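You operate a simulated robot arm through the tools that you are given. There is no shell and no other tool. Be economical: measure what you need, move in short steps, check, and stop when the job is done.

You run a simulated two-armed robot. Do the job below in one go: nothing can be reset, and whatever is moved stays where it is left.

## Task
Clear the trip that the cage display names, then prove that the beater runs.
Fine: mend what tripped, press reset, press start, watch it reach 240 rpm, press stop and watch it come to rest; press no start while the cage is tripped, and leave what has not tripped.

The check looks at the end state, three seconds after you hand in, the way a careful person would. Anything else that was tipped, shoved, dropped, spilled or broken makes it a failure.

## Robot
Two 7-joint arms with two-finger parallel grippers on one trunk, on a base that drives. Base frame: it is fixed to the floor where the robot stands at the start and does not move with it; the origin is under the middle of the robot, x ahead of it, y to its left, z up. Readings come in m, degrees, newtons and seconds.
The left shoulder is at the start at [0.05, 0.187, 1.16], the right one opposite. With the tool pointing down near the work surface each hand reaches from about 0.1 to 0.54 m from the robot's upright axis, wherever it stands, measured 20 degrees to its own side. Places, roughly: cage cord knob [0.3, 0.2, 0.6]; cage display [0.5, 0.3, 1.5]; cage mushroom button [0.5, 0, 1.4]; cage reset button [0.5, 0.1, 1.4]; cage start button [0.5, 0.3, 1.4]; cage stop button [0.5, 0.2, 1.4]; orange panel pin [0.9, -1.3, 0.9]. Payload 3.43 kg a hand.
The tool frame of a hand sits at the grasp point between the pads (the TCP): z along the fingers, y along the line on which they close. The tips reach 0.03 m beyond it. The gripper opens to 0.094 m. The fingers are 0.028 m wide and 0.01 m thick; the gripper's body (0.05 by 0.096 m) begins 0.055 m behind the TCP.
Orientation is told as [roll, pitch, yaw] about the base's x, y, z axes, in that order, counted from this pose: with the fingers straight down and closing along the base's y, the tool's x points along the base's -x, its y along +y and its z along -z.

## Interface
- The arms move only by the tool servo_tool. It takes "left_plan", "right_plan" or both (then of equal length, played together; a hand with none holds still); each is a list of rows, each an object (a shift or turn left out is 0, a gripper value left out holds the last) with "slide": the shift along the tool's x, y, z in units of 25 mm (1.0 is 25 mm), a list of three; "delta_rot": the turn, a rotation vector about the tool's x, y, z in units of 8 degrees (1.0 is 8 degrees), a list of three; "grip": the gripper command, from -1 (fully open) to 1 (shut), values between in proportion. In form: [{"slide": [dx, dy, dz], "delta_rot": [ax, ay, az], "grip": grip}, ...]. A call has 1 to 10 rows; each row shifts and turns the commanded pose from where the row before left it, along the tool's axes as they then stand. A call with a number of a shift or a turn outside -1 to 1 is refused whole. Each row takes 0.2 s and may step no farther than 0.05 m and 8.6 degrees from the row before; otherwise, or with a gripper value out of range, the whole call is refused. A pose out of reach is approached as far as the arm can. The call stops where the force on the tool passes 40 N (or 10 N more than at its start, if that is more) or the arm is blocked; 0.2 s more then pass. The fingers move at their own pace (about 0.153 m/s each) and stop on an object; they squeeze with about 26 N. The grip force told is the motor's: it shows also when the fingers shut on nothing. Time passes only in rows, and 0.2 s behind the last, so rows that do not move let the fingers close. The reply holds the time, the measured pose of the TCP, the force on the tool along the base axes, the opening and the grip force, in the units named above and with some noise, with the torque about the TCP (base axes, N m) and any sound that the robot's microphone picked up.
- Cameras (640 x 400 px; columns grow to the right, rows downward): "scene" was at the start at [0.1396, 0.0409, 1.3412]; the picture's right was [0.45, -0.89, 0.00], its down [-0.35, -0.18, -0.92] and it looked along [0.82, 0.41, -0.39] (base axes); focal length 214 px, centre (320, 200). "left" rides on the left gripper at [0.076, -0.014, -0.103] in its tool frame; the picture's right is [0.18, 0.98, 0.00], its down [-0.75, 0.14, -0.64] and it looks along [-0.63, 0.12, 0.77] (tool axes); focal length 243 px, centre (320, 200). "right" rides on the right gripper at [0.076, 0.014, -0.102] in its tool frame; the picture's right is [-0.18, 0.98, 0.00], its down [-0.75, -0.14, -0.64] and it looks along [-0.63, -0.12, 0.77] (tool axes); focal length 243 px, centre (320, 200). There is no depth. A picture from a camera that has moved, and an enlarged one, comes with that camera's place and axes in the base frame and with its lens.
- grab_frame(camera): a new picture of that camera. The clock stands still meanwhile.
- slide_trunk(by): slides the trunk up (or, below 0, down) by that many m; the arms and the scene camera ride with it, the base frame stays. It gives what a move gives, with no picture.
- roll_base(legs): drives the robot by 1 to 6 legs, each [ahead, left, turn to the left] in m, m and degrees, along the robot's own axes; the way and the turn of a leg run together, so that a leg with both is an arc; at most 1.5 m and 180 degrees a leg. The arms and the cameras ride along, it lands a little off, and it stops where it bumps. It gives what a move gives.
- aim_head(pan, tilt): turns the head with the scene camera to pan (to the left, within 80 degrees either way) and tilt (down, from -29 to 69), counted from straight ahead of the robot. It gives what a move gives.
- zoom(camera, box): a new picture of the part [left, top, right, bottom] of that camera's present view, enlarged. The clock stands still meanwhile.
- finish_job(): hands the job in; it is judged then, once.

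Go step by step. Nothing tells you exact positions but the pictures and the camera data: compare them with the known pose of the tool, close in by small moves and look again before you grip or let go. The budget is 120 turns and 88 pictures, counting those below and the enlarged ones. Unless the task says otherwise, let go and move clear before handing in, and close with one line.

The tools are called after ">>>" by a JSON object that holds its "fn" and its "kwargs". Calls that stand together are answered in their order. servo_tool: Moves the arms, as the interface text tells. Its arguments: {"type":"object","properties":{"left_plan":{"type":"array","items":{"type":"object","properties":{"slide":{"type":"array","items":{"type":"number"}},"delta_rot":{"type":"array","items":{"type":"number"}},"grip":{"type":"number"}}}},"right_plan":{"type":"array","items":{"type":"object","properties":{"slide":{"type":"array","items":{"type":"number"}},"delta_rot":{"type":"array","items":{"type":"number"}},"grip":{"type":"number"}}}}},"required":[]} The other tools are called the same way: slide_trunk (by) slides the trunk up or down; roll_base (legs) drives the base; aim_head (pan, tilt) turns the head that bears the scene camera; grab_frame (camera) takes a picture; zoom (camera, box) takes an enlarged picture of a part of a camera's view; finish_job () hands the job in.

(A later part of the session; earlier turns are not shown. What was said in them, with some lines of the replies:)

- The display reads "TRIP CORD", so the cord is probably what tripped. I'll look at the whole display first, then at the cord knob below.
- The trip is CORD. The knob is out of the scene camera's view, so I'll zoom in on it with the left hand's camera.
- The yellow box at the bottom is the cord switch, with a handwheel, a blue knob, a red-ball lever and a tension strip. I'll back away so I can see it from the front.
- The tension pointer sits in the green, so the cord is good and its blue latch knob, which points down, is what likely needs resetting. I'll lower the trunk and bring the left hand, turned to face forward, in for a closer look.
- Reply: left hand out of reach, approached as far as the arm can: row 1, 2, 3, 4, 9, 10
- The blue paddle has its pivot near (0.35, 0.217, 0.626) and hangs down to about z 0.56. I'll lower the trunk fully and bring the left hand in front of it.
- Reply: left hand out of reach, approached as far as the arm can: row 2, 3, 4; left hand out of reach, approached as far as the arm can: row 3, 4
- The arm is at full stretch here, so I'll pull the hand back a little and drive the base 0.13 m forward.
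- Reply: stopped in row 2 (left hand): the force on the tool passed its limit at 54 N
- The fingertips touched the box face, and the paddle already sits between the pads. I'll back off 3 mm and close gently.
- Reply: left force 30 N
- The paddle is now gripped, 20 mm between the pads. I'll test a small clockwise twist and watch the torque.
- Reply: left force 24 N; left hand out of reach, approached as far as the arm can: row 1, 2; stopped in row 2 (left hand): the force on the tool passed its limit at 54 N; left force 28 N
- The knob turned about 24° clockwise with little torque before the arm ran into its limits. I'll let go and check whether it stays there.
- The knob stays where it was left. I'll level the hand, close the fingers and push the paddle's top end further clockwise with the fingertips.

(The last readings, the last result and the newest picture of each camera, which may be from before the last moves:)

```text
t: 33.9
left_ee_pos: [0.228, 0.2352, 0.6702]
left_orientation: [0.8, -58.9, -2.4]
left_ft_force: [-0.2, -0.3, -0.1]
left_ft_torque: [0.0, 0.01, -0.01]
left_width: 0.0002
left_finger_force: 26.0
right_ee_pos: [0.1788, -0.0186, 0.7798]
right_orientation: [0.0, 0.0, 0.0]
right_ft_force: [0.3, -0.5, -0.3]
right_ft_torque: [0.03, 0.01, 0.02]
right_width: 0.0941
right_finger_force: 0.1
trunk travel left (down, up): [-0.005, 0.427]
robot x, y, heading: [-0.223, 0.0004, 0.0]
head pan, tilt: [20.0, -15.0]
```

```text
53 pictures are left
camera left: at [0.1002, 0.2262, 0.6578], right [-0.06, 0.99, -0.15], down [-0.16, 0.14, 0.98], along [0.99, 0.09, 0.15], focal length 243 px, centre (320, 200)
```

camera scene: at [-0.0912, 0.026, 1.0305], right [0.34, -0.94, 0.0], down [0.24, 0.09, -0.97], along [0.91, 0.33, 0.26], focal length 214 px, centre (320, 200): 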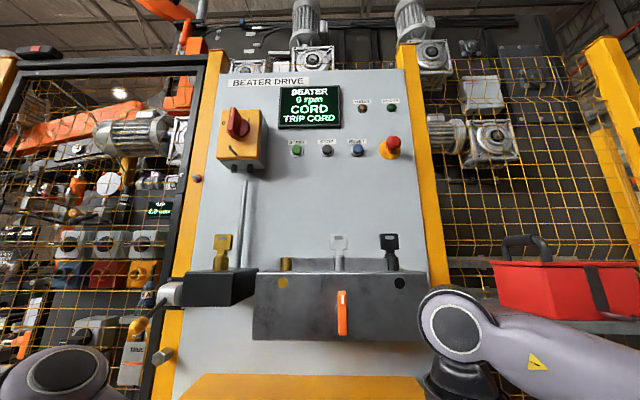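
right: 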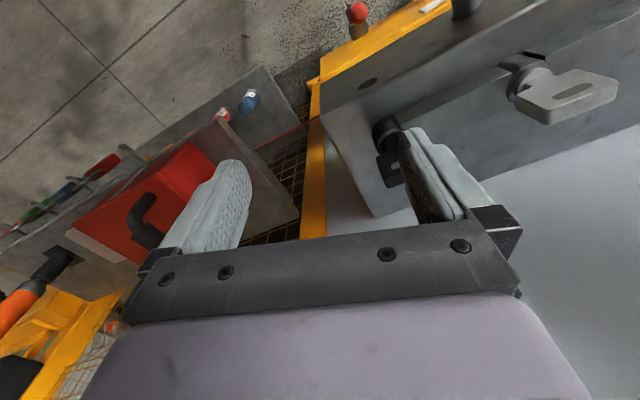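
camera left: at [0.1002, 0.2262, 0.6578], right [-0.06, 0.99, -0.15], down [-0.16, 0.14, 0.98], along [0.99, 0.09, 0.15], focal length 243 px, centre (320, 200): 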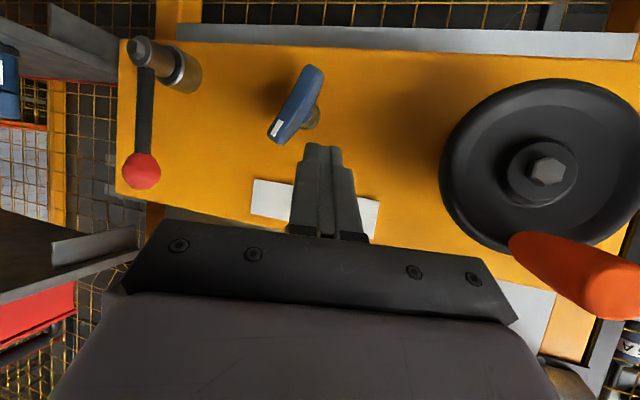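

>>> {"fn": "servo_tool", "kwargs": {"left_plan": [{"slide": [-1, 0.3, 0]}, {"slide": [-0.16, 0, 1]}, {"slide": [0, 0, 1]}, {"slide": [0, 0, 1]}, {}]}}

>>> {"fn": "grab_frame", "kwargs": {"camera": "left"}}

```text
t: 35.0
left_ee_pos: [0.3096, 0.2427, 0.6555]
left_orientation: [0.8, -58.9, -2.4]
left_ft_force: [1.0, 0.0, 0.6]
left_ft_torque: [0.04, -0.03, 0.01]
left_width: 0.0
left_finger_force: 26.3
right_ee_pos: [0.1785, -0.0181, 0.7797]
right_orientation: [0.1, -0.1, 0.0]
right_ft_force: [1.0, 0.8, -0.7]
right_ft_torque: [-0.02, 0.01, -0.03]
right_width: 0.0939
right_finger_force: 0.0
trunk travel left (down, up): [-0.005, 0.427]
robot x, y, heading: [-0.224, -0.003, -0.3]
head pan, tilt: [20.0, -15.0]
```

```text
52 pictures are left
camera left: at [0.1806, 0.2329, 0.6433], right [-0.07, 0.99, -0.15], down [-0.16, 0.14, 0.98], along [0.99, 0.09, 0.15], focal length 243 px, centre (320, 200)
```

left: 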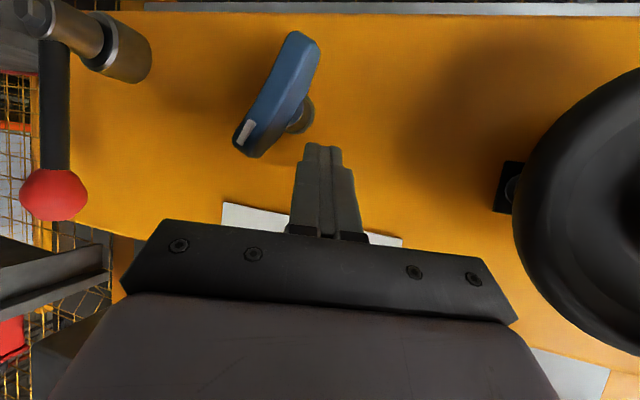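

>>> {"fn": "servo_tool", "kwargs": {"left_plan": [{"slide": [0.5, 0, 0.2]}, {"slide": [0, -0.5, 0]}, {"slide": [0, -0.5, 0]}, {"slide": [0, -0.5, 0]}, {"slide": [0, -0.3, 0]}, {}]}}

>>> {"fn": "grab_frame", "kwargs": {"camera": "left"}}

```text
t: 36.5
left_ee_pos: [0.305, 0.1952, 0.6444]
left_orientation: [0.9, -59.2, -2.4]
left_ft_force: [-2.8, 11.4, 14.9]
left_ft_torque: [0.43, -0.2, 0.24]
left_width: 0.0002
left_finger_force: 26.4
right_ee_pos: [0.1781, -0.0175, 0.781]
right_orientation: [0.0, -0.1, 0.0]
right_ft_force: [0.1, -0.4, -0.3]
right_ft_torque: [0.02, 0.02, -0.03]
right_width: 0.094
right_finger_force: 0.0
trunk travel left (down, up): [-0.005, 0.427]
robot x, y, heading: [-0.2248, 0.0016, 0.1]
head pan, tilt: [20.0, -15.0]
```

```text
51 pictures are left
camera left: at [0.1772, 0.1868, 0.6317], right [-0.07, 0.99, -0.15], down [-0.16, 0.14, 0.98], along [0.98, 0.09, 0.15], focal length 243 px, centre (320, 200)
```

left: 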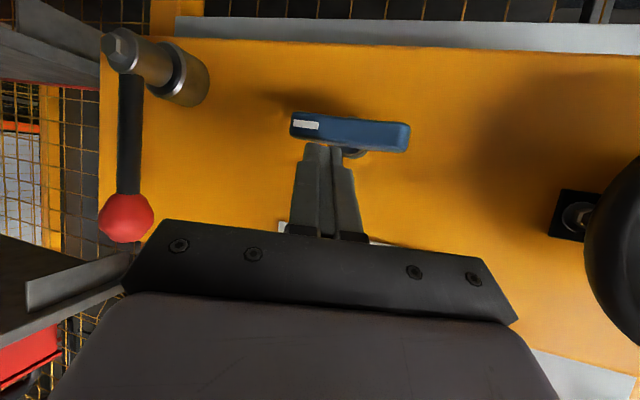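

The paddle is now horizontal with its mark pointing right. I'll check the display.

>>> {"fn": "zoom", "kwargs": {"camera": "scene", "box": [220, 70, 420, 170]}}

```text
3.20 times, centred on (320, 120) of scene
camera zoom: at [-0.093, 0.0267, 1.031], right [0.34, -0.94, 0.0], down [0.24, 0.09, -0.97], along [0.91, 0.33, 0.26], focal length 686 px, centre (320, 456)
```

zoom: 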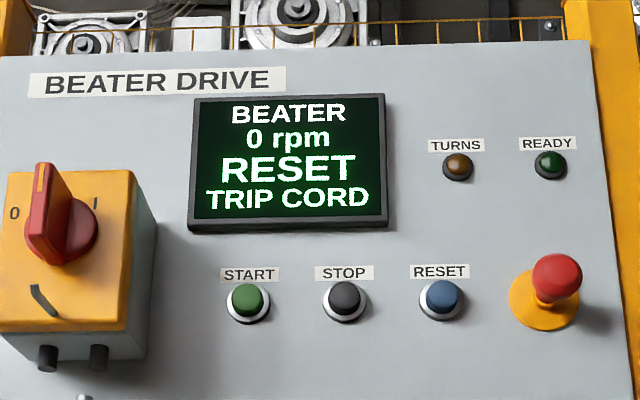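

The display now asks for RESET. I'll withdraw the hand, back up, raise the trunk and find the buttons.

>>> {"fn": "servo_tool", "kwargs": {"left_plan": [{"slide": [-0.3, 0, -0.3]}, {"slide": [0, 0, -1]}, {"slide": [0, 0, -1]}, {"slide": [0, 0, -1]}, {"slide": [0, 0, -1]}]}}

>>> {"fn": "roll_base", "kwargs": {"legs": [[-0.15, 0, 0]]}}

>>> {"fn": "slide_trunk", "kwargs": {"by": 0.42}}

>>> {"fn": "aim_head", "kwargs": {"pan": 20, "tilt": 0}}

>>> {"fn": "grab_frame", "kwargs": {"camera": "scene"}}

```text
t: 37.6
left_ee_pos: [0.2165, 0.1964, 0.7028]
left_orientation: [0.9, -58.9, -2.5]
left_ft_force: [-0.1, 0.6, -0.4]
left_ft_torque: [-0.01, 0.0, 0.01]
left_width: 0.0
left_finger_force: 26.2
right_ee_pos: [0.1794, -0.017, 0.78]
right_orientation: [0.1, 0.0, 0.0]
right_ft_force: [0.6, -0.1, -0.1]
right_ft_torque: [0.01, 0.0, -0.02]
right_width: 0.0938
right_finger_force: 0.0
trunk travel left (down, up): [-0.005, 0.427]
robot x, y, heading: [-0.2265, -0.0008, -0.3]
head pan, tilt: [20.0, -15.0]
```

```text
t: 39.0
left_ee_pos: [0.0685, 0.1954, 0.7031]
left_orientation: [0.7, -58.9, -2.5]
left_ft_force: [0.0, 0.3, -0.4]
left_ft_torque: [0.01, -0.02, 0.02]
left_width: 0.0
left_finger_force: 25.9
right_ee_pos: [0.0323, -0.0178, 0.7798]
right_orientation: [-0.1, 0.0, 0.0]
right_ft_force: [0.6, -0.2, 0.2]
right_ft_torque: [0.0, -0.01, 0.01]
right_width: 0.0938
right_finger_force: 0.0
trunk travel left (down, up): [-0.005, 0.427]
robot x, y, heading: [-0.3685, -0.0022, -0.1]
head pan, tilt: [20.0, -15.0]
```

```text
refused: 0.42 is not a number from -0.4 to 0.4
```

```text
t: 39.8
left_ee_pos: [0.0689, 0.1964, 0.7035]
left_orientation: [0.7, -59.0, -2.3]
left_ft_force: [0.2, -0.1, -0.2]
left_ft_torque: [0.03, 0.0, 0.01]
left_width: 0.0
left_finger_force: 25.4
right_ee_pos: [0.0313, -0.0173, 0.7805]
right_orientation: [0.0, 0.0, -0.1]
right_ft_force: [-0.3, -0.5, -0.8]
right_ft_torque: [-0.03, 0.02, 0.02]
right_width: 0.0939
right_finger_force: 0.0
trunk travel left (down, up): [-0.005, 0.427]
robot x, y, heading: [-0.3687, 0.0017, 0.1]
head pan, tilt: [20.0, 0.0]
```

```text
49 pictures are left
camera scene: at [-0.2301, 0.0299, 1.0083], right [0.34, -0.94, 0.0], down [0.0, 0.0, -1.0], along [0.94, 0.34, 0.0], focal length 214 px, centre (320, 200)
```

scene: 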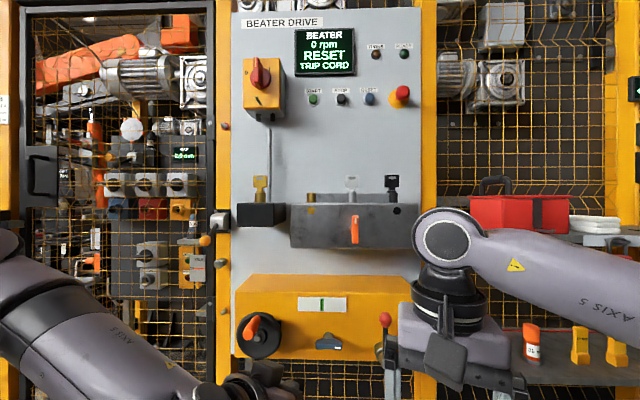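

>>> {"fn": "slide_trunk", "kwargs": {"by": 0.4}}

>>> {"fn": "zoom", "kwargs": {"camera": "scene", "box": [230, 100, 430, 250]}}

```text
t: 43.6
left_ee_pos: [0.0691, 0.1966, 1.1034]
left_orientation: [0.9, -58.9, -2.4]
left_ft_force: [-0.9, 0.0, -0.4]
left_ft_torque: [0.03, 0.02, -0.02]
left_width: 0.0001
left_finger_force: 25.9
right_ee_pos: [0.0315, -0.0162, 1.1788]
right_orientation: [0.0, 0.0, 0.1]
right_ft_force: [-0.3, -0.6, -0.3]
right_ft_torque: [-0.02, 0.06, -0.03]
right_width: 0.0938
right_finger_force: 0.0
trunk travel left (down, up): [-0.405, 0.027]
robot x, y, heading: [-0.371, 0.0024, 0.1]
head pan, tilt: [20.0, 0.0]
```

```text
2.67 times, centred on (330, 175) of scene
camera zoom: at [-0.23, 0.0299, 1.4082], right [0.34, -0.94, 0.0], down [0.0, 0.0, -1.0], along [0.94, 0.34, 0.0], focal length 572 px, centre (293, 267)
```

zoom: 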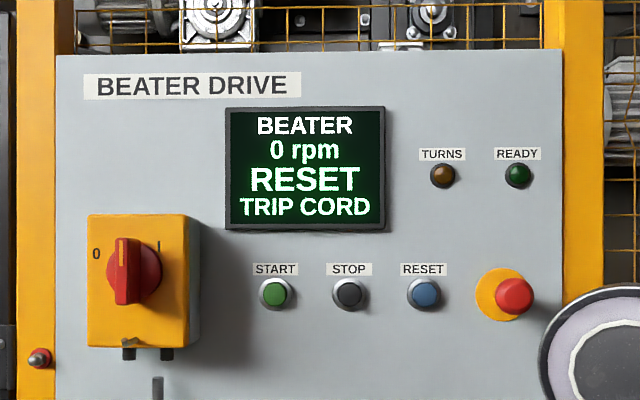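

Buttons triangulate to z≈1.373 and x≈0.55, with reset at y≈0.127, stop at 0.233 and start at 0.343. I'll set the left hand pointing straight ahead at that height.

>>> {"fn": "servo_tool", "kwargs": {"left_plan": [{"delta_rot": [0, -1, 0]}, {"delta_rot": [0, -1, 0]}, {"delta_rot": [0, -1, 0]}, {"delta_rot": [0, -0.88, 0]}, {"slide": [-1, 0, 0]}, {"slide": [-1, 0, 0]}, {"slide": [-1, 0, 0]}, {"slide": [-1, 0, 0]}, {"slide": [-1, 0, 0]}, {}]}}

>>> {"fn": "servo_tool", "kwargs": {"left_plan": [{"slide": [-1, 0, 0]}, {"slide": [-1, 0, 0]}, {"slide": [-1, 0, 0]}, {"slide": [-1, 0, 0]}, {"slide": [-1, 0, 0]}, {"slide": [-0.8, 0, 0]}, {}]}}

>>> {"fn": "grab_frame", "kwargs": {"camera": "scene"}}

```text
t: 45.8
left_ee_pos: [0.0834, 0.1907, 1.2256]
left_orientation: [79.3, -89.6, -81.1]
left_ft_force: [-0.4, 0.6, -0.1]
left_ft_torque: [-0.01, -0.02, 0.02]
left_width: 0.0
left_finger_force: 25.9
left hand out of reach, approached as far as the arm can: row 2, 6, 8
right_ee_pos: [0.032, -0.0166, 1.1802]
right_orientation: [0.0, -0.1, 0.0]
right_ft_force: [-0.1, 0.1, -0.2]
right_ft_torque: [0.01, 0.02, -0.04]
right_width: 0.094
right_finger_force: 0.0
trunk travel left (down, up): [-0.405, 0.027]
robot x, y, heading: [-0.3721, 0.0045, 0.0]
head pan, tilt: [20.0, 0.0]
```

```text
t: 47.4
left_ee_pos: [0.0821, 0.1902, 1.3707]
left_orientation: [79.5, -89.5, -81.1]
left_ft_force: [0.4, -0.6, -0.3]
left_ft_torque: [0.0, -0.04, -0.03]
left_width: 0.0
left_finger_force: 25.8
right_ee_pos: [0.0327, -0.0166, 1.1791]
right_orientation: [0.0, 0.0, -0.1]
right_ft_force: [0.0, -0.3, 0.2]
right_ft_torque: [-0.02, 0.0, -0.02]
right_width: 0.094
right_finger_force: 0.1
trunk travel left (down, up): [-0.405, 0.027]
robot x, y, heading: [-0.3756, -0.0004, 0.2]
head pan, tilt: [20.0, 0.0]
```

```text
47 pictures are left
camera scene: at [-0.2299, 0.03, 1.4082], right [0.34, -0.94, 0.0], down [0.0, 0.0, -1.0], along [0.94, 0.34, 0.0], focal length 214 px, centre (320, 200)
```

scene: 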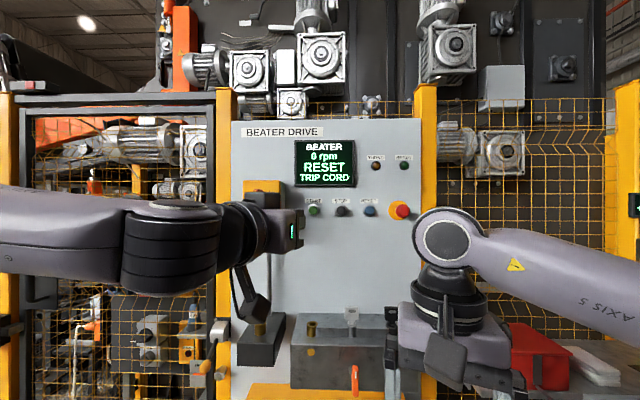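

>>> {"fn": "roll_base", "kwargs": {"legs": [[0.35, 0, 0]]}}

>>> {"fn": "servo_tool", "kwargs": {"left_plan": [{"slide": [0, -0.8, 0]}, {"slide": [0, -0.8, 0]}, {"slide": [0, -0.8, 0]}, {}]}}

>>> {"fn": "grab_frame", "kwargs": {"camera": "scene"}}

>>> {"fn": "grab_frame", "kwargs": {"camera": "left"}}

```text
t: 49.6
left_ee_pos: [0.4262, 0.1918, 1.3705]
left_orientation: [78.8, -89.6, -80.6]
left_ft_force: [0.4, 0.5, 0.2]
left_ft_torque: [0.01, -0.04, 0.01]
left_width: 0.0
left_finger_force: 26.4
right_ee_pos: [0.3748, -0.0172, 1.1797]
right_orientation: [0.0, 0.1, 0.0]
right_ft_force: [0.3, -0.2, -0.6]
right_ft_torque: [0.01, 0.03, -0.01]
right_width: 0.0938
right_finger_force: 0.0
trunk travel left (down, up): [-0.405, 0.027]
robot x, y, heading: [-0.0303, -0.0002, 0.1]
head pan, tilt: [20.0, 0.0]
```

```text
t: 50.6
left_ee_pos: [0.4228, 0.1316, 1.3714]
left_orientation: [85.9, -89.6, -87.7]
left_ft_force: [0.5, 0.1, -0.7]
left_ft_torque: [-0.02, -0.01, 0.01]
left_width: 0.0
left_finger_force: 25.8
right_ee_pos: [0.3739, -0.0175, 1.1799]
right_orientation: [0.0, 0.0, -0.1]
right_ft_force: [-0.3, 0.1, -0.1]
right_ft_torque: [0.02, 0.0, 0.03]
right_width: 0.094
right_finger_force: 0.2
trunk travel left (down, up): [-0.405, 0.027]
robot x, y, heading: [-0.0265, -0.0058, -0.0]
head pan, tilt: [20.0, 0.0]
```

```text
46 pictures are left
camera scene: at [0.1126, 0.0301, 1.4083], right [0.34, -0.94, 0.0], down [0.0, 0.0, -1.0], along [0.94, 0.34, 0.0], focal length 214 px, centre (320, 200)
```

scene: 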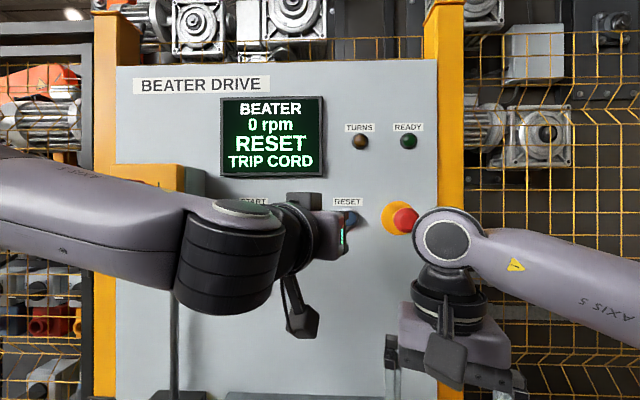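

```text
45 pictures are left
camera left: at [0.3192, 0.1222, 1.2948], right [0.03, 0.98, -0.18], down [-0.64, 0.16, 0.75], along [0.77, 0.09, 0.63], focal length 243 px, centre (320, 200)
```

left: 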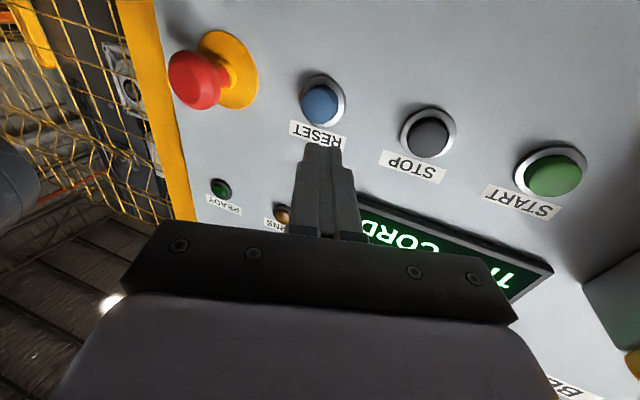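

>>> {"fn": "servo_tool", "kwargs": {"left_plan": [{"slide": [0, 0, 1]}, {"slide": [0, 0, 1]}, {"slide": [0, 0, 1]}, {"slide": [0, 0, 0.25]}, {"slide": [0, 0, 0.25]}, {"slide": [0, 0, 0.25]}, {"slide": [0, 0, 0.25]}]}}

>>> {"fn": "grab_frame", "kwargs": {"camera": "left"}}

>>> {"fn": "grab_frame", "kwargs": {"camera": "scene"}}

```text
t: 52.2
left_ee_pos: [0.5172, 0.1297, 1.3723]
left_orientation: [102.7, -89.5, -104.3]
left_ft_force: [-31.0, 5.9, -8.0]
left_ft_torque: [-0.08, 0.31, 0.46]
left_width: 0.0001
left_finger_force: 26.2
right_ee_pos: [0.3696, -0.0157, 1.1812]
right_orientation: [-0.1, -0.2, 0.0]
right_ft_force: [0.5, -0.7, -0.1]
right_ft_torque: [0.01, 0.02, -0.01]
right_width: 0.094
right_finger_force: 0.1
trunk travel left (down, up): [-0.405, 0.027]
robot x, y, heading: [-0.0298, 0.0006, -0.1]
head pan, tilt: [20.0, 0.0]
heard: click
```

```text
44 pictures are left
camera left: at [0.4137, 0.12, 1.2963], right [0.03, 0.98, -0.18], down [-0.64, 0.16, 0.75], along [0.77, 0.09, 0.63], focal length 243 px, centre (320, 200)
```

left: 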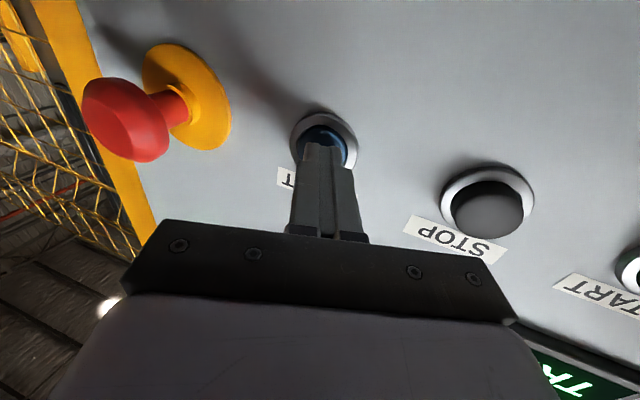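

```text
43 pictures are left
camera scene: at [0.1073, 0.0315, 1.4087], right [0.34, -0.94, 0.0], down [0.0, 0.0, -1.0], along [0.94, 0.34, 0.0], focal length 214 px, centre (320, 200)
```

scene: 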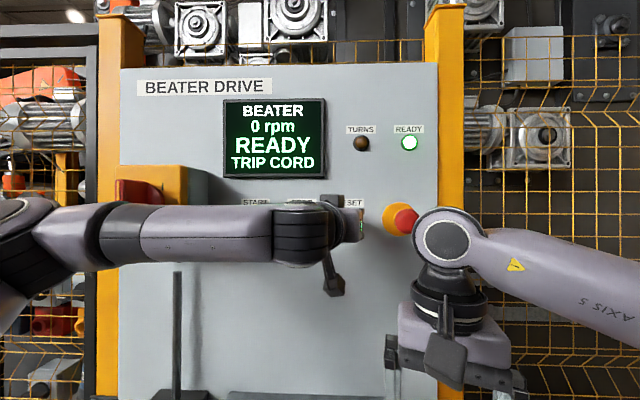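

The cage shows READY with its lamp lit. I'll withdraw from reset and move across to START.

>>> {"fn": "servo_tool", "kwargs": {"left_plan": [{"slide": [0, 0, -1]}, {"slide": [0, 0, -1]}, {"slide": [0, 0, -1]}, {"slide": [0, 0, -1]}, {}]}}

>>> {"fn": "servo_tool", "kwargs": {"left_plan": [{"slide": [0, 1, 0]}, {"slide": [0, 1, 0]}, {"slide": [0, 1, 0]}, {"slide": [0, 1, 0]}, {"slide": [0, 1, 0]}, {"slide": [0, 1, 0]}, {"slide": [0, 1, 0]}, {"slide": [0, 1, 0]}, {}]}}

>>> {"fn": "grab_frame", "kwargs": {"camera": "left"}}

>>> {"fn": "grab_frame", "kwargs": {"camera": "scene"}}

```text
t: 53.5
left_ee_pos: [0.4244, 0.1312, 1.3701]
left_orientation: [79.3, -89.7, -81.0]
left_ft_force: [0.1, -0.4, 0.3]
left_ft_torque: [-0.04, -0.01, 0.01]
left_width: 0.0001
left_finger_force: 26.6
right_ee_pos: [0.3741, -0.0177, 1.1798]
right_orientation: [-0.1, 0.0, 0.1]
right_ft_force: [-0.4, -0.3, -0.1]
right_ft_torque: [-0.02, -0.03, 0.04]
right_width: 0.094
right_finger_force: 0.0
trunk travel left (down, up): [-0.405, 0.027]
robot x, y, heading: [-0.0282, 0.0024, 0.1]
head pan, tilt: [20.0, 0.0]
```

```text
t: 55.5
left_ee_pos: [0.4299, 0.3321, 1.3724]
left_orientation: [85.0, -89.5, -86.8]
left_ft_force: [0.9, -0.3, 0.9]
left_ft_torque: [0.01, 0.01, 0.02]
left_width: 0.0
left_finger_force: 25.6
right_ee_pos: [0.3747, -0.0176, 1.1798]
right_orientation: [0.0, 0.0, 0.0]
right_ft_force: [-0.6, -0.4, 0.3]
right_ft_torque: [0.03, 0.01, -0.03]
right_width: 0.0939
right_finger_force: 0.1
trunk travel left (down, up): [-0.405, 0.027]
robot x, y, heading: [-0.0238, -0.0007, -0.0]
head pan, tilt: [20.0, 0.0]
```

```text
42 pictures are left
camera left: at [0.3268, 0.3228, 1.2966], right [0.03, 0.98, -0.18], down [-0.64, 0.15, 0.76], along [0.77, 0.09, 0.63], focal length 243 px, centre (320, 200)
```

left: 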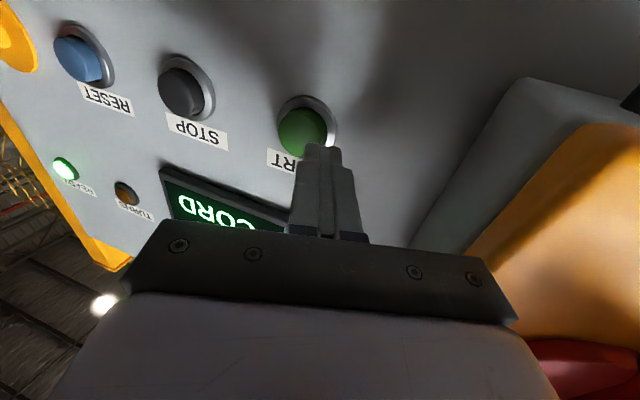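

```text
41 pictures are left
camera scene: at [0.113, 0.0296, 1.4083], right [0.34, -0.94, 0.0], down [0.0, 0.0, -1.0], along [0.94, 0.34, 0.0], focal length 214 px, centre (320, 200)
```

scene: 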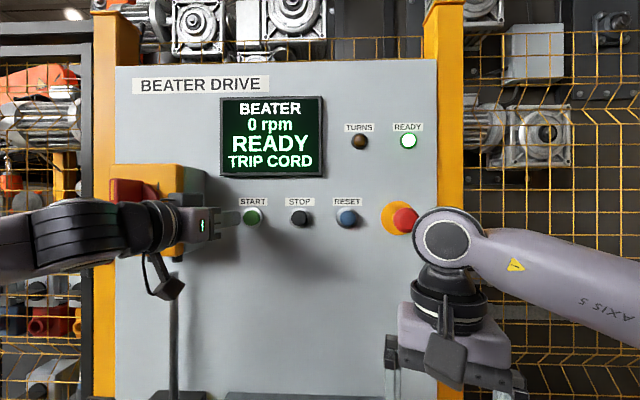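

The panel is turned about 18°, which puts the START button nearer, around (0.49, 0.319, 1.37). I'll shift 13 mm right and press.

>>> {"fn": "servo_tool", "kwargs": {"left_plan": [{"slide": [0, -0.5, 0]}, {"slide": [0, 0, 0.6]}, {"slide": [0, 0, 0.25]}, {}]}}

>>> {"fn": "grab_frame", "kwargs": {"camera": "left"}}

```text
t: 56.5
left_ee_pos: [0.45, 0.3189, 1.3719]
left_orientation: [87.2, -89.6, -88.9]
left_ft_force: [-4.0, 1.3, -1.1]
left_ft_torque: [0.0, 0.06, 0.08]
left_width: 0.0
left_finger_force: 25.8
right_ee_pos: [0.3743, -0.0164, 1.1802]
right_orientation: [0.0, 0.0, 0.0]
right_ft_force: [0.1, -0.4, -0.2]
right_ft_torque: [0.01, -0.01, 0.01]
right_width: 0.0939
right_finger_force: 0.1
trunk travel left (down, up): [-0.405, 0.027]
robot x, y, heading: [-0.0282, -0.001, 0.0]
head pan, tilt: [20.0, 0.0]
heard: click
```

```text
40 pictures are left
camera left: at [0.3465, 0.309, 1.2959], right [0.03, 0.98, -0.18], down [-0.64, 0.16, 0.75], along [0.77, 0.09, 0.63], focal length 243 px, centre (320, 200)
```

left: 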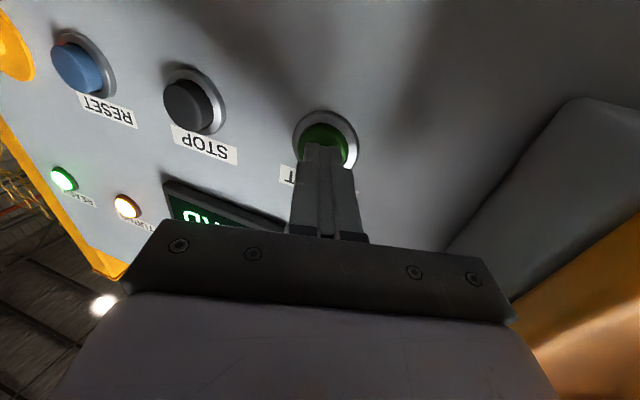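

The button clicked and the TURNS lamp is lit. I'll withdraw and watch the display.

>>> {"fn": "servo_tool", "kwargs": {"left_plan": [{"slide": [0, 0, -1]}, {"slide": [0, 0, -1]}, {}, {}]}}

>>> {"fn": "zoom", "kwargs": {"camera": "scene", "box": [200, 80, 440, 230]}}

```text
t: 57.5
left_ee_pos: [0.3993, 0.3188, 1.3698]
left_orientation: [81.1, -89.6, -82.8]
left_ft_force: [-0.4, -0.8, -0.3]
left_ft_torque: [-0.01, -0.03, 0.03]
left_width: 0.0001
left_finger_force: 26.1
right_ee_pos: [0.3749, -0.018, 1.1793]
right_orientation: [0.1, 0.1, -0.1]
right_ft_force: [1.0, -0.5, 0.2]
right_ft_torque: [0.01, 0.0, -0.03]
right_width: 0.0937
right_finger_force: 0.1
trunk travel left (down, up): [-0.405, 0.027]
robot x, y, heading: [-0.0291, -0.0002, -0.0]
head pan, tilt: [20.0, 0.0]
```

```text
2.67 times, centred on (320, 155) of scene
camera zoom: at [0.1129, 0.03, 1.4083], right [0.34, -0.94, 0.0], down [0.0, 0.0, -1.0], along [0.94, 0.34, 0.0], focal length 572 px, centre (320, 320)
```

zoom: 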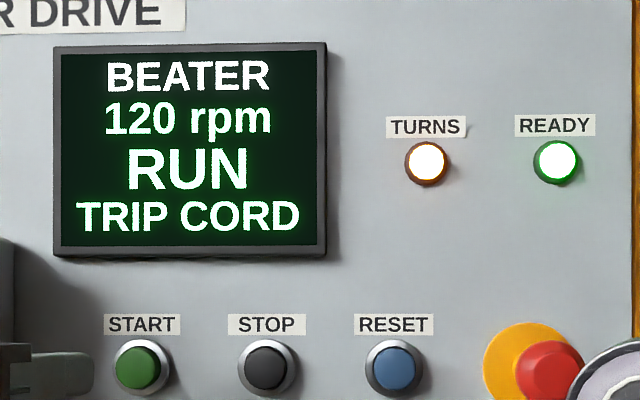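

It's at 120 rpm and rising. Meanwhile I'll move in front of STOP (y≈0.228).

>>> {"fn": "servo_tool", "kwargs": {"left_plan": [{"slide": [0, -0.9, 0]}, {"slide": [0, -0.9, 0]}, {"slide": [0, -0.9, 0]}, {"slide": [0, -0.85, 0]}, {"slide": [0, 0, 0.8]}, {"slide": [0, 0, 0.8]}, {}]}}

>>> {"fn": "grab_frame", "kwargs": {"camera": "left"}}

>>> {"fn": "zoom", "kwargs": {"camera": "scene", "box": [200, 80, 440, 230]}}

```text
t: 59.0
left_ee_pos: [0.4384, 0.2291, 1.3728]
left_orientation: [86.8, -89.6, -88.4]
left_ft_force: [-0.7, -0.5, -0.1]
left_ft_torque: [-0.02, -0.03, 0.03]
left_width: 0.0
left_finger_force: 25.8
right_ee_pos: [0.3746, -0.0165, 1.18]
right_orientation: [0.0, 0.1, 0.0]
right_ft_force: [-0.5, 0.3, 0.7]
right_ft_torque: [-0.01, 0.01, 0.0]
right_width: 0.0939
right_finger_force: 0.1
trunk travel left (down, up): [-0.405, 0.027]
robot x, y, heading: [-0.0255, 0.0009, -0.1]
head pan, tilt: [20.0, 0.0]
```

```text
38 pictures are left
camera left: at [0.3346, 0.2201, 1.2967], right [0.03, 0.98, -0.18], down [-0.64, 0.16, 0.75], along [0.77, 0.09, 0.63], focal length 243 px, centre (320, 200)
```

left: 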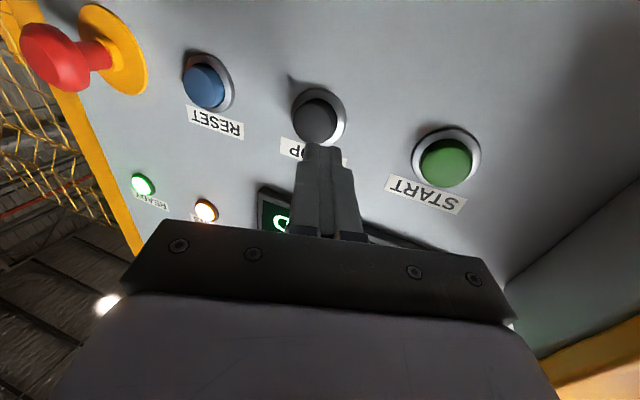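

```text
2.67 times, centred on (320, 155) of scene
camera zoom: at [0.1128, 0.0301, 1.4083], right [0.34, -0.94, 0.0], down [0.0, 0.0, -1.0], along [0.94, 0.34, 0.0], focal length 572 px, centre (320, 320)
```

zoom: 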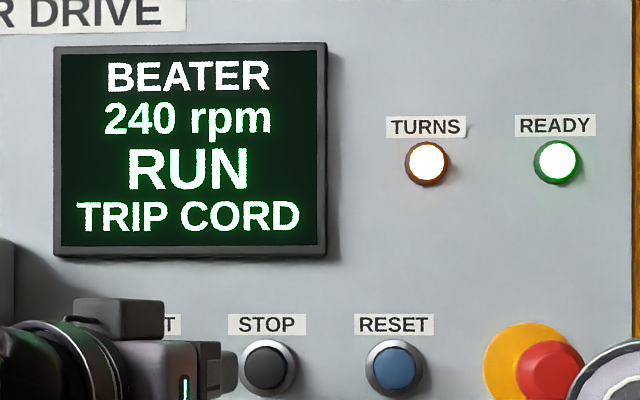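

It reached 240 rpm. I'll let it hold briefly, then press STOP.

>>> {"fn": "servo_tool", "kwargs": {"left_plan": [{}, {}, {"slide": [0, -0.15, 0.8]}, {"slide": [0, 0, 0.8]}, {"slide": [0, 0, 0.25]}, {"slide": [0, 0, 0.2]}, {}]}}

>>> {"fn": "zoom", "kwargs": {"camera": "scene", "box": [200, 80, 440, 230]}}

```text
t: 60.6
left_ee_pos: [0.4841, 0.2241, 1.3721]
left_orientation: [98.4, -89.6, -100.2]
left_ft_force: [-22.2, 2.9, -6.3]
left_ft_torque: [-0.04, 0.26, 0.3]
left_width: 0.0001
left_finger_force: 26.2
right_ee_pos: [0.3715, -0.0154, 1.1806]
right_orientation: [0.0, -0.2, 0.0]
right_ft_force: [-0.3, -0.1, -0.2]
right_ft_torque: [0.03, 0.01, -0.02]
right_width: 0.094
right_finger_force: 0.1
trunk travel left (down, up): [-0.405, 0.027]
robot x, y, heading: [-0.033, 0.0024, 0.0]
head pan, tilt: [20.0, 0.0]
heard: click
```

```text
2.67 times, centred on (320, 155) of scene
camera zoom: at [0.1089, 0.031, 1.4087], right [0.34, -0.94, 0.0], down [0.0, 0.0, -1.0], along [0.94, 0.34, 0.0], focal length 572 px, centre (320, 320)
```

zoom: 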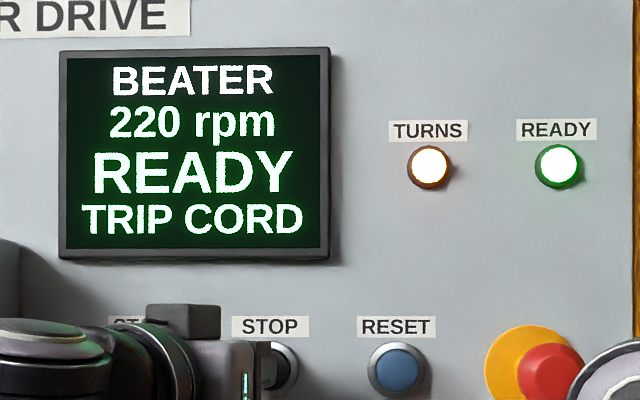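

Stop has registered and the speed is falling. I'll withdraw and wait for it to come to rest.

>>> {"fn": "servo_tool", "kwargs": {"left_plan": [{"slide": [0, 0, -1]}, {"slide": [0, 0, -1]}, {"slide": [0, 0, -1]}, {"slide": [0, 0, -1]}, {}, {}, {}, {}, {}, {}]}}

>>> {"fn": "roll_base", "kwargs": {"legs": [[-0.2, 0, 0]]}}

>>> {"fn": "servo_tool", "kwargs": {"left_plan": [{}, {}, {}, {}, {}, {}, {}, {}, {}, {}]}}

>>> {"fn": "grab_frame", "kwargs": {"camera": "scene"}}

>>> {"fn": "zoom", "kwargs": {"camera": "scene", "box": [200, 80, 440, 230]}}

```text
t: 62.9
left_ee_pos: [0.3883, 0.2275, 1.3737]
left_orientation: [82.3, -89.6, -83.9]
left_ft_force: [0.9, -0.3, -0.3]
left_ft_torque: [-0.03, 0.01, -0.03]
left_width: 0.0
left_finger_force: 26.1
right_ee_pos: [0.3746, -0.0174, 1.1799]
right_orientation: [0.0, 0.0, 0.0]
right_ft_force: [-0.6, -0.1, 0.0]
right_ft_torque: [0.0, -0.03, -0.01]
right_width: 0.0938
right_finger_force: 0.0
trunk travel left (down, up): [-0.405, 0.027]
robot x, y, heading: [-0.0286, -0.0011, 0.1]
head pan, tilt: [20.0, 0.0]
```

```text
t: 64.4
left_ee_pos: [0.1895, 0.2282, 1.3738]
left_orientation: [87.0, -89.6, -88.5]
left_ft_force: [0.1, 0.1, -0.9]
left_ft_torque: [0.02, 0.02, 0.0]
left_width: 0.0
left_finger_force: 25.5
right_ee_pos: [0.1762, -0.0161, 1.1793]
right_orientation: [-0.1, 0.1, 0.4]
right_ft_force: [-0.2, -0.2, 0.9]
right_ft_torque: [0.02, -0.01, -0.01]
right_width: 0.0939
right_finger_force: 0.0
trunk travel left (down, up): [-0.405, 0.027]
robot x, y, heading: [-0.2266, 0.0046, 0.2]
head pan, tilt: [20.0, 0.0]
```

```text
t: 66.6
left_ee_pos: [0.1898, 0.2285, 1.3737]
left_orientation: [81.0, -89.5, -82.4]
left_ft_force: [-0.8, -0.8, 0.0]
left_ft_torque: [0.0, -0.03, 0.03]
left_width: 0.0
left_finger_force: 25.8
right_ee_pos: [0.177, -0.0161, 1.1797]
right_orientation: [0.1, 0.1, 0.4]
right_ft_force: [0.0, 0.3, -0.4]
right_ft_torque: [0.01, 0.02, 0.03]
right_width: 0.094
right_finger_force: 0.0
trunk travel left (down, up): [-0.405, 0.027]
robot x, y, heading: [-0.2263, -0.0, 0.3]
head pan, tilt: [20.0, 0.0]
```

```text
35 pictures are left
camera scene: at [-0.0849, 0.0302, 1.4083], right [0.35, -0.94, 0.0], down [0.0, 0.0, -1.0], along [0.94, 0.35, 0.0], focal length 214 px, centre (320, 200)
```

scene: 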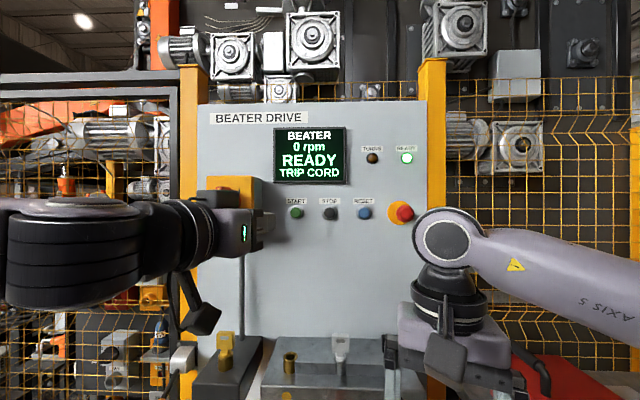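

```text
2.67 times, centred on (320, 155) of scene
camera zoom: at [-0.0849, 0.0302, 1.4083], right [0.35, -0.94, 0.0], down [0.0, 0.0, -1.0], along [0.94, 0.35, 0.0], focal length 572 px, centre (320, 320)
```

zoom: 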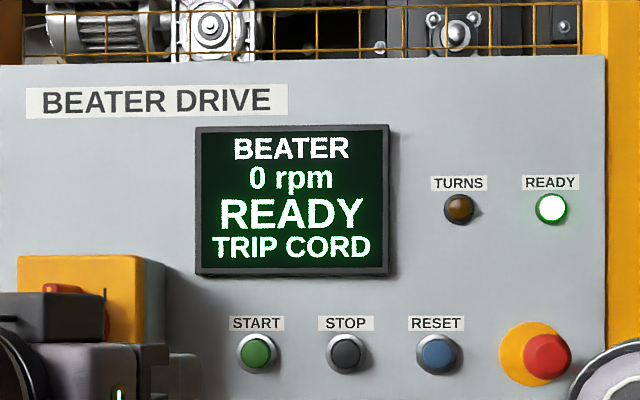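

The beater is at rest: 0 rpm, READY lit, TURNS dark, and the hands are clear. I'm handing in.

>>> {"fn": "finish_job", "kwargs": {}}

```text
The job is handed in.
```

The cord trip is cleared and the beater is proven: I turned the cord knob back and pressed reset, then start. It reached 240 rpm, and after stop it came to rest at 0 rpm with READY lit. The display's bottom line still reads "TRIP CORD".
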